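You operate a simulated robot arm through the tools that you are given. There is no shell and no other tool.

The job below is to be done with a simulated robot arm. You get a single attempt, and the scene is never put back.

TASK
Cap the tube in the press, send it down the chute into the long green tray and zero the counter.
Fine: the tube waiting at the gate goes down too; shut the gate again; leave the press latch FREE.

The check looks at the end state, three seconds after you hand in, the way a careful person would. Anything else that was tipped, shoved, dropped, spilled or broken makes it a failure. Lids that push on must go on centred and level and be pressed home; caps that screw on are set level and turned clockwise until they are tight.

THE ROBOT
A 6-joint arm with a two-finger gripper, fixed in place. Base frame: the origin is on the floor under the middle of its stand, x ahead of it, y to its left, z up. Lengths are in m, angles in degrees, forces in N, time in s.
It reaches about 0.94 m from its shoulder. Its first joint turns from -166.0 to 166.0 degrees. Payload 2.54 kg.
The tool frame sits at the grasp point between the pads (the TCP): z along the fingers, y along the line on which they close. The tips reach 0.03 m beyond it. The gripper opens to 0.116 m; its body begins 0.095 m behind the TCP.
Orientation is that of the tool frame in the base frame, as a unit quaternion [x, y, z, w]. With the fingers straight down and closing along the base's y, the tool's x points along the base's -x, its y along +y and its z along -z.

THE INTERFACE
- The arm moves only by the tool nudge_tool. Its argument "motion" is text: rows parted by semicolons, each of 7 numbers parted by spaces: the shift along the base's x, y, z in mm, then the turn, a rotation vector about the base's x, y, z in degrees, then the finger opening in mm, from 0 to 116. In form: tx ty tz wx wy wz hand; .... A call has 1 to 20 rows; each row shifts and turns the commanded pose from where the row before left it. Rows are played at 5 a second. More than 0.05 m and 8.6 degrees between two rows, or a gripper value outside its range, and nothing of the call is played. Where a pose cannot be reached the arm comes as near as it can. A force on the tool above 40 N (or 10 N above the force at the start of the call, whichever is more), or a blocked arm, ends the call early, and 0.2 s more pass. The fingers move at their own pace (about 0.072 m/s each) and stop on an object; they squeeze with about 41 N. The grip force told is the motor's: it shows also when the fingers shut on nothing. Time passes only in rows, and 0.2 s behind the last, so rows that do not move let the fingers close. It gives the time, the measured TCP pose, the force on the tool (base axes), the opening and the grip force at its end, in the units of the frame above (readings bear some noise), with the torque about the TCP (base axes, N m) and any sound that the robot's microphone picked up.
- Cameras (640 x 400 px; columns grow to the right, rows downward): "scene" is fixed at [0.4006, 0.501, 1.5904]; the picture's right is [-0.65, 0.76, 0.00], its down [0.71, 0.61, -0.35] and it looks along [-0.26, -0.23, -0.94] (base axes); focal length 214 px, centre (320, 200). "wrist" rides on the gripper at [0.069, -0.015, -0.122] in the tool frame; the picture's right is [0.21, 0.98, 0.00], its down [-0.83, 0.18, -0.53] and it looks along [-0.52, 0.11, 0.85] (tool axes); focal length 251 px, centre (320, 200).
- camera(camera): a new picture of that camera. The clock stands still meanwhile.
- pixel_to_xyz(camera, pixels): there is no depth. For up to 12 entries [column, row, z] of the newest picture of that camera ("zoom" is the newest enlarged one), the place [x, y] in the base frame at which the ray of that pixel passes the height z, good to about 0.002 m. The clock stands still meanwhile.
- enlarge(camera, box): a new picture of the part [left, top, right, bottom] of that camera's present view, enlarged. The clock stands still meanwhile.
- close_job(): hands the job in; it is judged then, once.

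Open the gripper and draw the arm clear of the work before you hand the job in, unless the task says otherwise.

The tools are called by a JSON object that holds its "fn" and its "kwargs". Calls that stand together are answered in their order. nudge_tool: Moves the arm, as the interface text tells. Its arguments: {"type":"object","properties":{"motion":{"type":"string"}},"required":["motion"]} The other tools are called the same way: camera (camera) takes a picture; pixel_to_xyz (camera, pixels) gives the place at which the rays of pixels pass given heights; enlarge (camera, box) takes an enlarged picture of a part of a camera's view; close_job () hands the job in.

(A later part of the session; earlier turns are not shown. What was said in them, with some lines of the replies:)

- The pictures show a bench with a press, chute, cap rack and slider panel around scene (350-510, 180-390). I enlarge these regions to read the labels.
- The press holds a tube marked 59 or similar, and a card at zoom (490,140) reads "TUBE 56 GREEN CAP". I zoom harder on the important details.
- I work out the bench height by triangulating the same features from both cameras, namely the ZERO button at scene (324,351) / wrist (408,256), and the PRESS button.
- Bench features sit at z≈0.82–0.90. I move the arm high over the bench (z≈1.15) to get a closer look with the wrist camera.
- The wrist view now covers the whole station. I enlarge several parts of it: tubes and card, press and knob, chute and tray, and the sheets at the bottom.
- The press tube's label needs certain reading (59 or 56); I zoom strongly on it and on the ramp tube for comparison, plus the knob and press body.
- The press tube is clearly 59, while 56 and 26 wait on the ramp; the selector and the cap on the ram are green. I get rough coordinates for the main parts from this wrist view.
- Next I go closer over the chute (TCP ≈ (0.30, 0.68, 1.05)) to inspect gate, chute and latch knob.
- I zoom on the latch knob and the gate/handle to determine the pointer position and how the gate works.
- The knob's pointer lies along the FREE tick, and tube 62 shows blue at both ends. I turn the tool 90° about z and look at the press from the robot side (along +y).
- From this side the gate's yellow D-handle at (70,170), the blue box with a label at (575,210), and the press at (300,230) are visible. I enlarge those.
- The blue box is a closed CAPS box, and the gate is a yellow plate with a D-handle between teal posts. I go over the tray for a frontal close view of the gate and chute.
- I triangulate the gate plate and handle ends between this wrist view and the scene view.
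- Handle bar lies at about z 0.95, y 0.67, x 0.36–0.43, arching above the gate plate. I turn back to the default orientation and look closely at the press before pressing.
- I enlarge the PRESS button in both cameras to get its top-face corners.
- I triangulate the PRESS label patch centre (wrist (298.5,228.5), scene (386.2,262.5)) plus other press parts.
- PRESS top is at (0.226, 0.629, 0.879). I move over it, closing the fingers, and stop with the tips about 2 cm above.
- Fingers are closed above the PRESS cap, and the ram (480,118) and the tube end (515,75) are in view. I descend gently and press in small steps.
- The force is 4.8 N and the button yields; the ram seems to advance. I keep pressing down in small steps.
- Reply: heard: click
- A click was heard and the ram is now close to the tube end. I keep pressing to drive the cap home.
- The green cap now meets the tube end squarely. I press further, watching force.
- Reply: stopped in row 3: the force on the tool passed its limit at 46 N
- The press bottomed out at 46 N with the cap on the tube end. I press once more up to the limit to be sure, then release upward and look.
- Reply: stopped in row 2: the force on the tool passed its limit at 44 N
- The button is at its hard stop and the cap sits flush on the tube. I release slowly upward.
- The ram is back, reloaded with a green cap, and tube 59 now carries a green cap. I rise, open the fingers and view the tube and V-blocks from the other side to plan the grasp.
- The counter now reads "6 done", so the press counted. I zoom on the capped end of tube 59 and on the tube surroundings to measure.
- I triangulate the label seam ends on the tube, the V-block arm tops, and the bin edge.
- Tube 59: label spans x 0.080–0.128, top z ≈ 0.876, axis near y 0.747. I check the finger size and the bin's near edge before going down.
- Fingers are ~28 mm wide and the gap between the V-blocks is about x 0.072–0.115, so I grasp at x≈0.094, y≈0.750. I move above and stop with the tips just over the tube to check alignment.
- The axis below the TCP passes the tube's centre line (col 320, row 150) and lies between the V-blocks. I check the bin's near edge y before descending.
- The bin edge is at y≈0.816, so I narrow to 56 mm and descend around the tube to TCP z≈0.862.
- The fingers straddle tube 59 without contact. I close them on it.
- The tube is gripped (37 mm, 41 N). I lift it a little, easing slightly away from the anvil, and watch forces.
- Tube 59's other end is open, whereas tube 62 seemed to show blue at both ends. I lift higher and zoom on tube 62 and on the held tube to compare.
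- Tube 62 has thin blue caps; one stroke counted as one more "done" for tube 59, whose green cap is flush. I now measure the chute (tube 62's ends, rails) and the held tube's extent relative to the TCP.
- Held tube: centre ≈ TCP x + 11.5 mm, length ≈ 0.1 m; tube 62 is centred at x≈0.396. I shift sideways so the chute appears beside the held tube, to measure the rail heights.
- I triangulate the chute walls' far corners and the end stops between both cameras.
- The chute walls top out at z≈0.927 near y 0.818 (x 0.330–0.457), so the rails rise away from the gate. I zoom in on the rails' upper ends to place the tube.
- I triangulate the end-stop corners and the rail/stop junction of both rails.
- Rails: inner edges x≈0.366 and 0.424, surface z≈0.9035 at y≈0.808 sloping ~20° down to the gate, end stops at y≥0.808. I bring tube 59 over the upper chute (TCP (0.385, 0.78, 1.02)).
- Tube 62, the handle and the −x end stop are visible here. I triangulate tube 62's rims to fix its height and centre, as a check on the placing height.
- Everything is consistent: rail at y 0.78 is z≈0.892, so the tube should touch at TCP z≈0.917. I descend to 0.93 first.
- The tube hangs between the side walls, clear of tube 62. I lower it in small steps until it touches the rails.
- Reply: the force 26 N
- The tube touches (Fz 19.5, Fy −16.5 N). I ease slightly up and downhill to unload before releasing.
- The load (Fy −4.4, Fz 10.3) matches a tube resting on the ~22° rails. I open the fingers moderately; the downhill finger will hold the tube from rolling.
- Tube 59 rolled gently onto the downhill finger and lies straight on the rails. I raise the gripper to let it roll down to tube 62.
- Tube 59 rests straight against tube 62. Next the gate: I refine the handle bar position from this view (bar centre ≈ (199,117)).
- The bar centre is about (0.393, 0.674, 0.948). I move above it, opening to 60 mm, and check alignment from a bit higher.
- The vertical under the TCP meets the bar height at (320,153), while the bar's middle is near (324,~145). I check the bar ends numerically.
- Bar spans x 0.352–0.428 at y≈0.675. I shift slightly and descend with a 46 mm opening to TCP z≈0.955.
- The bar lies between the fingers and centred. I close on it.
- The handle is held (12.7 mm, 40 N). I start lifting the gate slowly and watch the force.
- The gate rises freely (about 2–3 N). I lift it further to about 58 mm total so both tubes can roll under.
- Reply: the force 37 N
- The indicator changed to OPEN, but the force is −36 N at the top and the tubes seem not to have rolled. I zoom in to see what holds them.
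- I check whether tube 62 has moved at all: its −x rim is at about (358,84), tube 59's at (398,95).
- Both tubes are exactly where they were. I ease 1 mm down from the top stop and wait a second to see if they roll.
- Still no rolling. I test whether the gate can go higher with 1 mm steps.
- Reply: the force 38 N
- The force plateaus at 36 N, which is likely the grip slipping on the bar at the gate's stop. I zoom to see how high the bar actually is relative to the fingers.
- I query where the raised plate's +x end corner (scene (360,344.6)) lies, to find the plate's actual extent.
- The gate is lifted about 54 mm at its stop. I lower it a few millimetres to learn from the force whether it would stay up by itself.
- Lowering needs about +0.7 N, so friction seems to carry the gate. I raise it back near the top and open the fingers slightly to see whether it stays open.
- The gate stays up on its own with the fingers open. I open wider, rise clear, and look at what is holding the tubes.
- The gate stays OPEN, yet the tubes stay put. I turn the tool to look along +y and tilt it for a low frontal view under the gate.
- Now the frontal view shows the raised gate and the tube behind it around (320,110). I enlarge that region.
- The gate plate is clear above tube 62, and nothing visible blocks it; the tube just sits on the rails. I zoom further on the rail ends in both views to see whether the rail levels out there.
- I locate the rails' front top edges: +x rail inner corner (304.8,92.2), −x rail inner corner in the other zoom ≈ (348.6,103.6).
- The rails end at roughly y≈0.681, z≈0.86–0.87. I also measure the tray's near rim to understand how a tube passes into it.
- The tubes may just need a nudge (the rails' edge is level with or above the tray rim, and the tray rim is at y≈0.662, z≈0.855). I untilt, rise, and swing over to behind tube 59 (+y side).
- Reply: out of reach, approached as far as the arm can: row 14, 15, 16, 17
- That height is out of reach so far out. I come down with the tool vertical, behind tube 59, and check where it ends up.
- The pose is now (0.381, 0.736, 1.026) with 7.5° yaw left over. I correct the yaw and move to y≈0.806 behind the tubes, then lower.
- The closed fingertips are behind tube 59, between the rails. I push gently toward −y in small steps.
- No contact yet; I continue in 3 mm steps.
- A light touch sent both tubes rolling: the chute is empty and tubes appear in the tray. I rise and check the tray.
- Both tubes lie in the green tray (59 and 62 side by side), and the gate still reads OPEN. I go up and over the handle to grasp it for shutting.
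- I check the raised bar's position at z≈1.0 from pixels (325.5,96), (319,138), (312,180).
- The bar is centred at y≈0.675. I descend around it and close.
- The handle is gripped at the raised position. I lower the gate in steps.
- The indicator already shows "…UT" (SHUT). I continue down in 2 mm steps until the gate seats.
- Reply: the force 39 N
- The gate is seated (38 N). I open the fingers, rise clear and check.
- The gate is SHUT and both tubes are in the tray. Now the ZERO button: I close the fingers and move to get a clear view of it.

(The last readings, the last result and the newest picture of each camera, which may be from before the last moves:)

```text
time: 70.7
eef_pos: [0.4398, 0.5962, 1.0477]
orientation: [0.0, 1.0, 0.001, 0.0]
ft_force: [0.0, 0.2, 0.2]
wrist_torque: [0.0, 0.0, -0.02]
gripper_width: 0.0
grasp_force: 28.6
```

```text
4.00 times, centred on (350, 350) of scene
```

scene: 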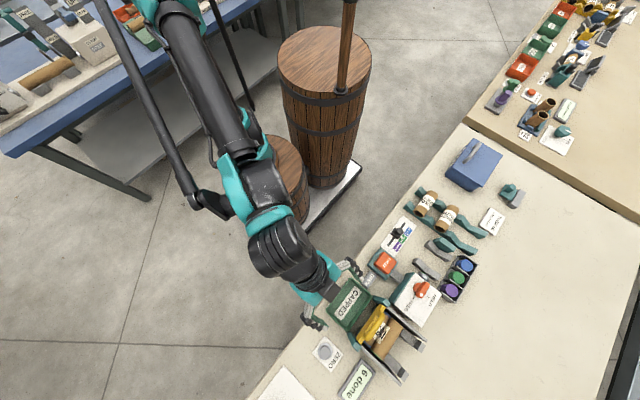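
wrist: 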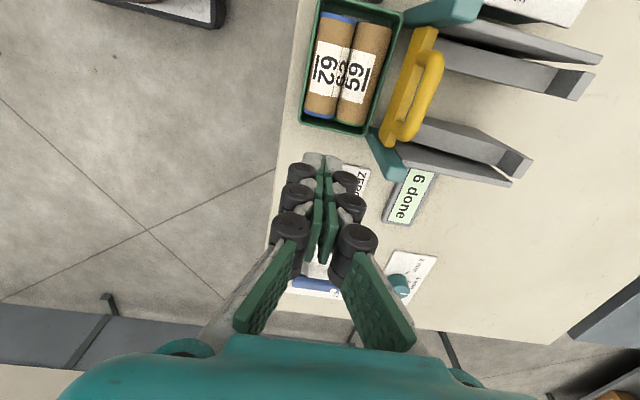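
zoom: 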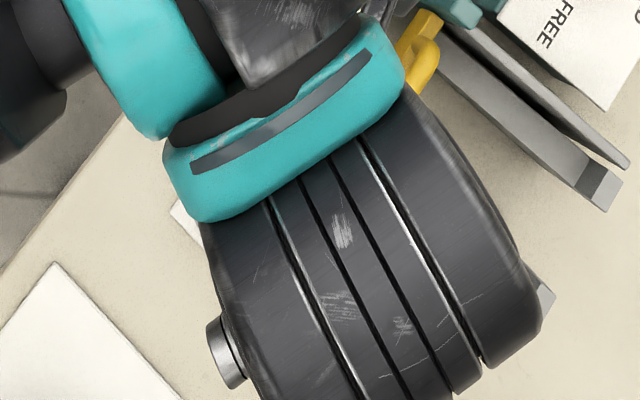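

The closed fingers hide the button; I open them to see it and triangulate with the known scene pixel (325,351).

{"fn": "nudge_tool", "kwargs": {"motion": "-20 20 0 0 0 0 116; -20 20 0 0 0 0 116; 0 0 0 0 0 0 116; 0 0 0 0 0 0 116; 0 0 0 0 0 0 116"}}

{"fn": "camera", "kwargs": {"camera": "wrist"}}

{"fn": "enlarge", "kwargs": {"camera": "wrist", "box": [260, 130, 400, 250]}}

```text
time: 71.9
eef_pos: [0.3986, 0.6357, 1.0493]
orientation: [0.0, 1.0, 0.001, -0.001]
ft_force: [0.1, -0.8, 0.0]
wrist_torque: [0.01, -0.01, -0.03]
gripper_width: 0.1162
grasp_force: 0.1
```

```text
taken
```

wrist: 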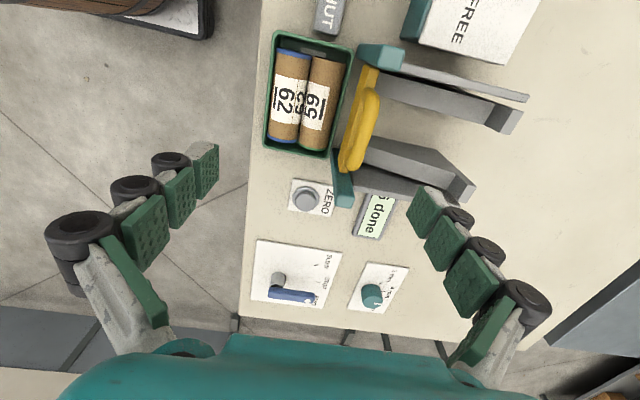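

```text
3.33 times, centred on (330, 190) of wrist
```

zoom: 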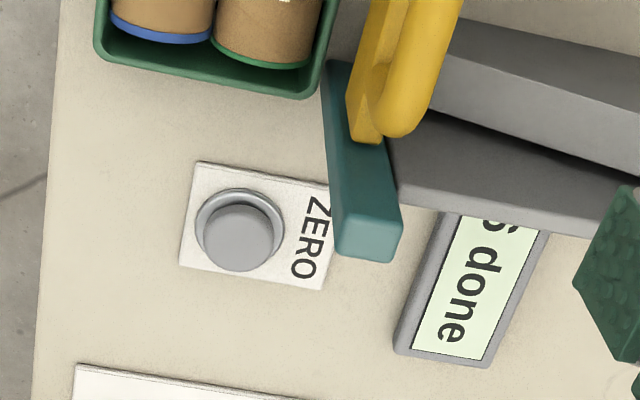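

Button top centre is at wrist (304.5,202); I triangulate with scene (325,351).

{"fn": "pixel_to_xyz", "kwargs": {"camera": "wrist", "pixels": [[304.5, 202, 0.81], [304.5, 202, 0.83], [304.5, 202, 0.85], [306, 197.5, 0.82]]}}

{"fn": "pixel_to_xyz", "kwargs": {"camera": "scene", "pixels": [[325, 351, 0.81], [325, 351, 0.83], [325, 351, 0.85]]}}

```text
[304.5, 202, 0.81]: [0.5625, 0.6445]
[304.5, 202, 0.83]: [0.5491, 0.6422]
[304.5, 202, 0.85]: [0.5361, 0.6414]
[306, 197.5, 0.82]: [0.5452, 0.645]
```

```text
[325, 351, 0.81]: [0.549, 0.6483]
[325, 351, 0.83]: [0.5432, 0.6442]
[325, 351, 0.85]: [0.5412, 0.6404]
```

Button top is ≈ (0.5425, 0.6425, 0.84). I close the fingers, move above it and descend to just over it.

{"fn": "nudge_tool", "kwargs": {"motion": "36 2 0 0 0 0 0; 36 2 0 0 0 0 0; 36 2 0 0 0 0 0; 36 1 0 0 0 0 0; 0 0 -40 0 0 0 0; 0 0 -40 0 0 0 0; 0 0 -40 0 0 0 0; 0 0 -30 0 0 0 0; 0 0 -10 0 0 0 0; 0 0 0 0 0 0 0"}}

{"fn": "camera", "kwargs": {"camera": "wrist"}}

{"fn": "enlarge", "kwargs": {"camera": "wrist", "box": [240, 80, 420, 260]}}

```text
time: 74.1
eef_pos: [0.5431, 0.6424, 0.8896]
orientation: [0.0, 1.0, 0.001, 0.0]
ft_force: [0.1, -0.4, -0.2]
wrist_torque: [0.02, 0.01, -0.01]
gripper_width: 0.0003
grasp_force: 28.4
```

```text
taken
```

wrist: 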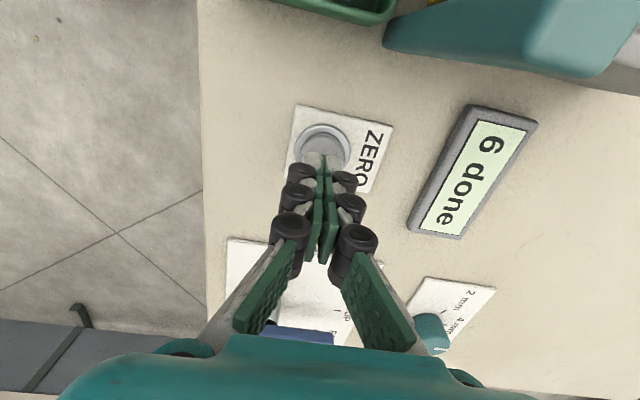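

```text
2.22 times, centred on (330, 170) of wrist
```

zoom: 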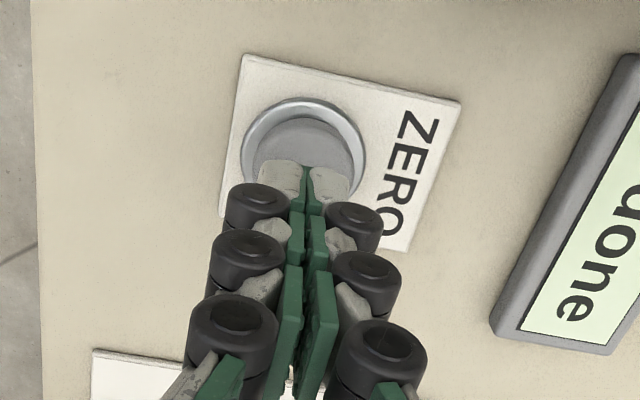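

The tips are just above the button; its centre (322,150) suggests shifting about 5 mm toward −x. I do so and press down in small steps.

{"fn": "nudge_tool", "kwargs": {"motion": "-5 1 0 0 0 0 0; 0 0 -10 0 0 0 0; 0 0 -6 0 0 0 0; 0 0 -3 0 0 0 0; 0 0 -3 0 0 0 0"}}

{"fn": "camera", "kwargs": {"camera": "wrist"}}

```text
time: 75.3
eef_pos: [0.5378, 0.6438, 0.8663]
orientation: [0.0, 1.0, 0.001, 0.0]
ft_force: [-0.2, -0.4, 0.2]
wrist_torque: [-0.01, -0.02, 0.01]
gripper_width: 0.0061
grasp_force: 27.6
```

```text
taken
```

wrist: 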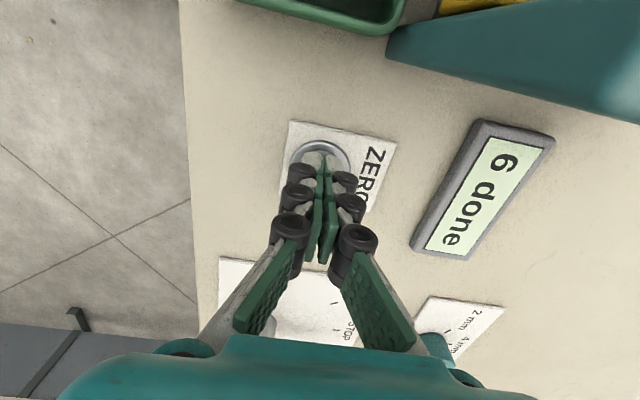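

Contact begins (the fingers spread slightly) and the counter still reads 6. I press further in 2 mm steps.

{"fn": "nudge_tool", "kwargs": {"motion": "0 0 -2 0 0 0 0; 0 0 -2 0 0 0 0; 0 0 -2 0 0 0 0"}}

{"fn": "camera", "kwargs": {"camera": "wrist"}}

```text
time: 76.1
eef_pos: [0.5387, 0.6432, 0.8618]
orientation: [0.001, 1.0, 0.0, 0.0]
ft_force: [2.9, 1.3, 14.7]
wrist_torque: [-0.02, -0.08, 0.0]
gripper_width: 0.0059
grasp_force: 28.7
heard: click
```

```text
taken
```

wrist: 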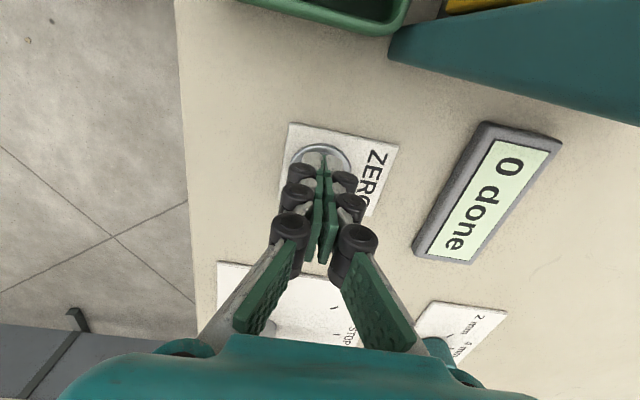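

A click was heard and the counter now reads "0 done". I release, rise and draw the arm clear.

{"fn": "nudge_tool", "kwargs": {"motion": "0 0 4 0 0 0 0; 0 0 15 0 0 0 0; 0 0 30 0 0 0 0; 0 0 40 0 0 0 0; 0 0 40 0 0 0 0; 0 0 40 0 0 0 0; -25 -35 10 0 0 0 60; -30 -35 0 0 0 0 116; -30 -35 0 0 0 0 116; -30 -35 0 0 0 0 116; -30 -35 0 0 0 0 116; -30 -35 0 0 0 0 116; -30 -35 0 0 0 0 116; -30 -35 0 0 0 0 116; -30 -35 0 0 0 0 116"}}

{"fn": "camera", "kwargs": {"camera": "scene"}}

{"fn": "enlarge", "kwargs": {"camera": "scene", "box": [310, 270, 440, 390]}}

{"fn": "enlarge", "kwargs": {"camera": "scene", "box": [365, 175, 525, 305]}}

```text
time: 79.3
eef_pos: [0.272, 0.3271, 1.0397]
orientation: [0.0, 1.0, 0.001, 0.0]
ft_force: [0.0, 1.3, 1.0]
wrist_torque: [-0.07, 0.02, 0.01]
gripper_width: 0.1159
grasp_force: 0.1
```

```text
taken
```

scene: 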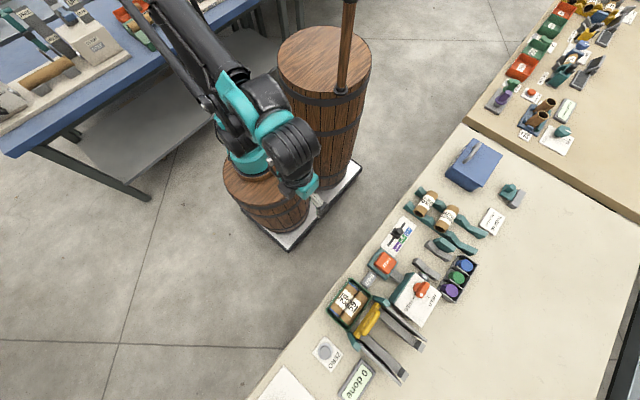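

```text
3.33 times, centred on (375, 330) of scene
```

zoom: 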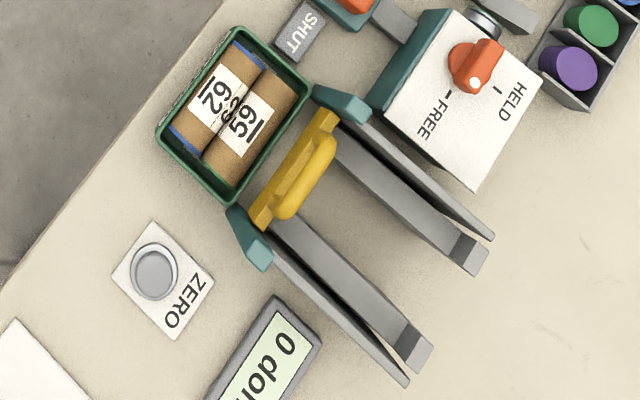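

```text
3.08 times, centred on (445, 240) of scene
```

zoom: 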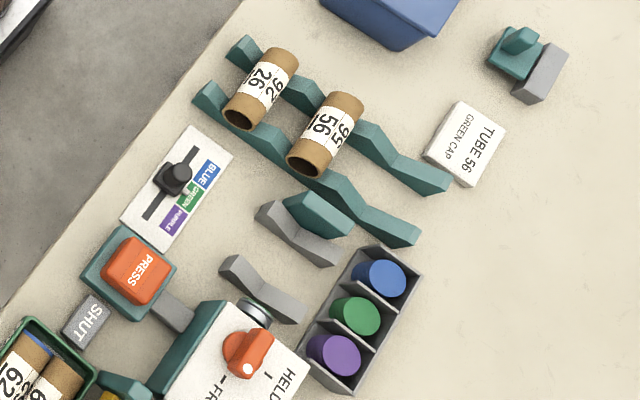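

All end conditions look met. Tubes 59 and 62 lie in the green tray, the gate indicator reads SHUT, the counter reads 0 done and the latch pointer lies along FREE. The ramp tubes and bin look as they did at the start, and the arm is clear with the gripper open. I hand the job in.

{"fn": "close_job", "kwargs": {}}

```text
The job is handed in.
```

The job is handed in. The last pictures show:

- **Tube 59 (the one in the press):** it took a green cap in one stroke, pressed to the button's hard stop. It then went down the chute and lies in the green tray.
- **Tube 62 (waiting at the gate):** it went down too and lies beside 59.
- **Gate:** pushed back down until it seated, and the indicator reads SHUT.
- **Counter:** it read 6 after the press stroke; I zeroed it last and it reads 0.
- **Press latch:** it was on FREE at the start, I never touched it, and it is still on FREE.

Some points the check might read differently:

- **One end capped:** tube 59 has a cap only on the end that faced the ram; its other end is open. Tube 62 has blue caps on both ends. I took "cap the tube" to mean one press stroke, because the counter added one done for it.
- **Cap colour:** the card on the bench reads "TUBE 56 GREEN CAP", but the tube in the press was 59. I left the selector on green, where it already stood, with a green cap on the ram.
- **Push at the gate:** the tubes did not roll when the gate opened, so I started them with a light touch behind tube 59.
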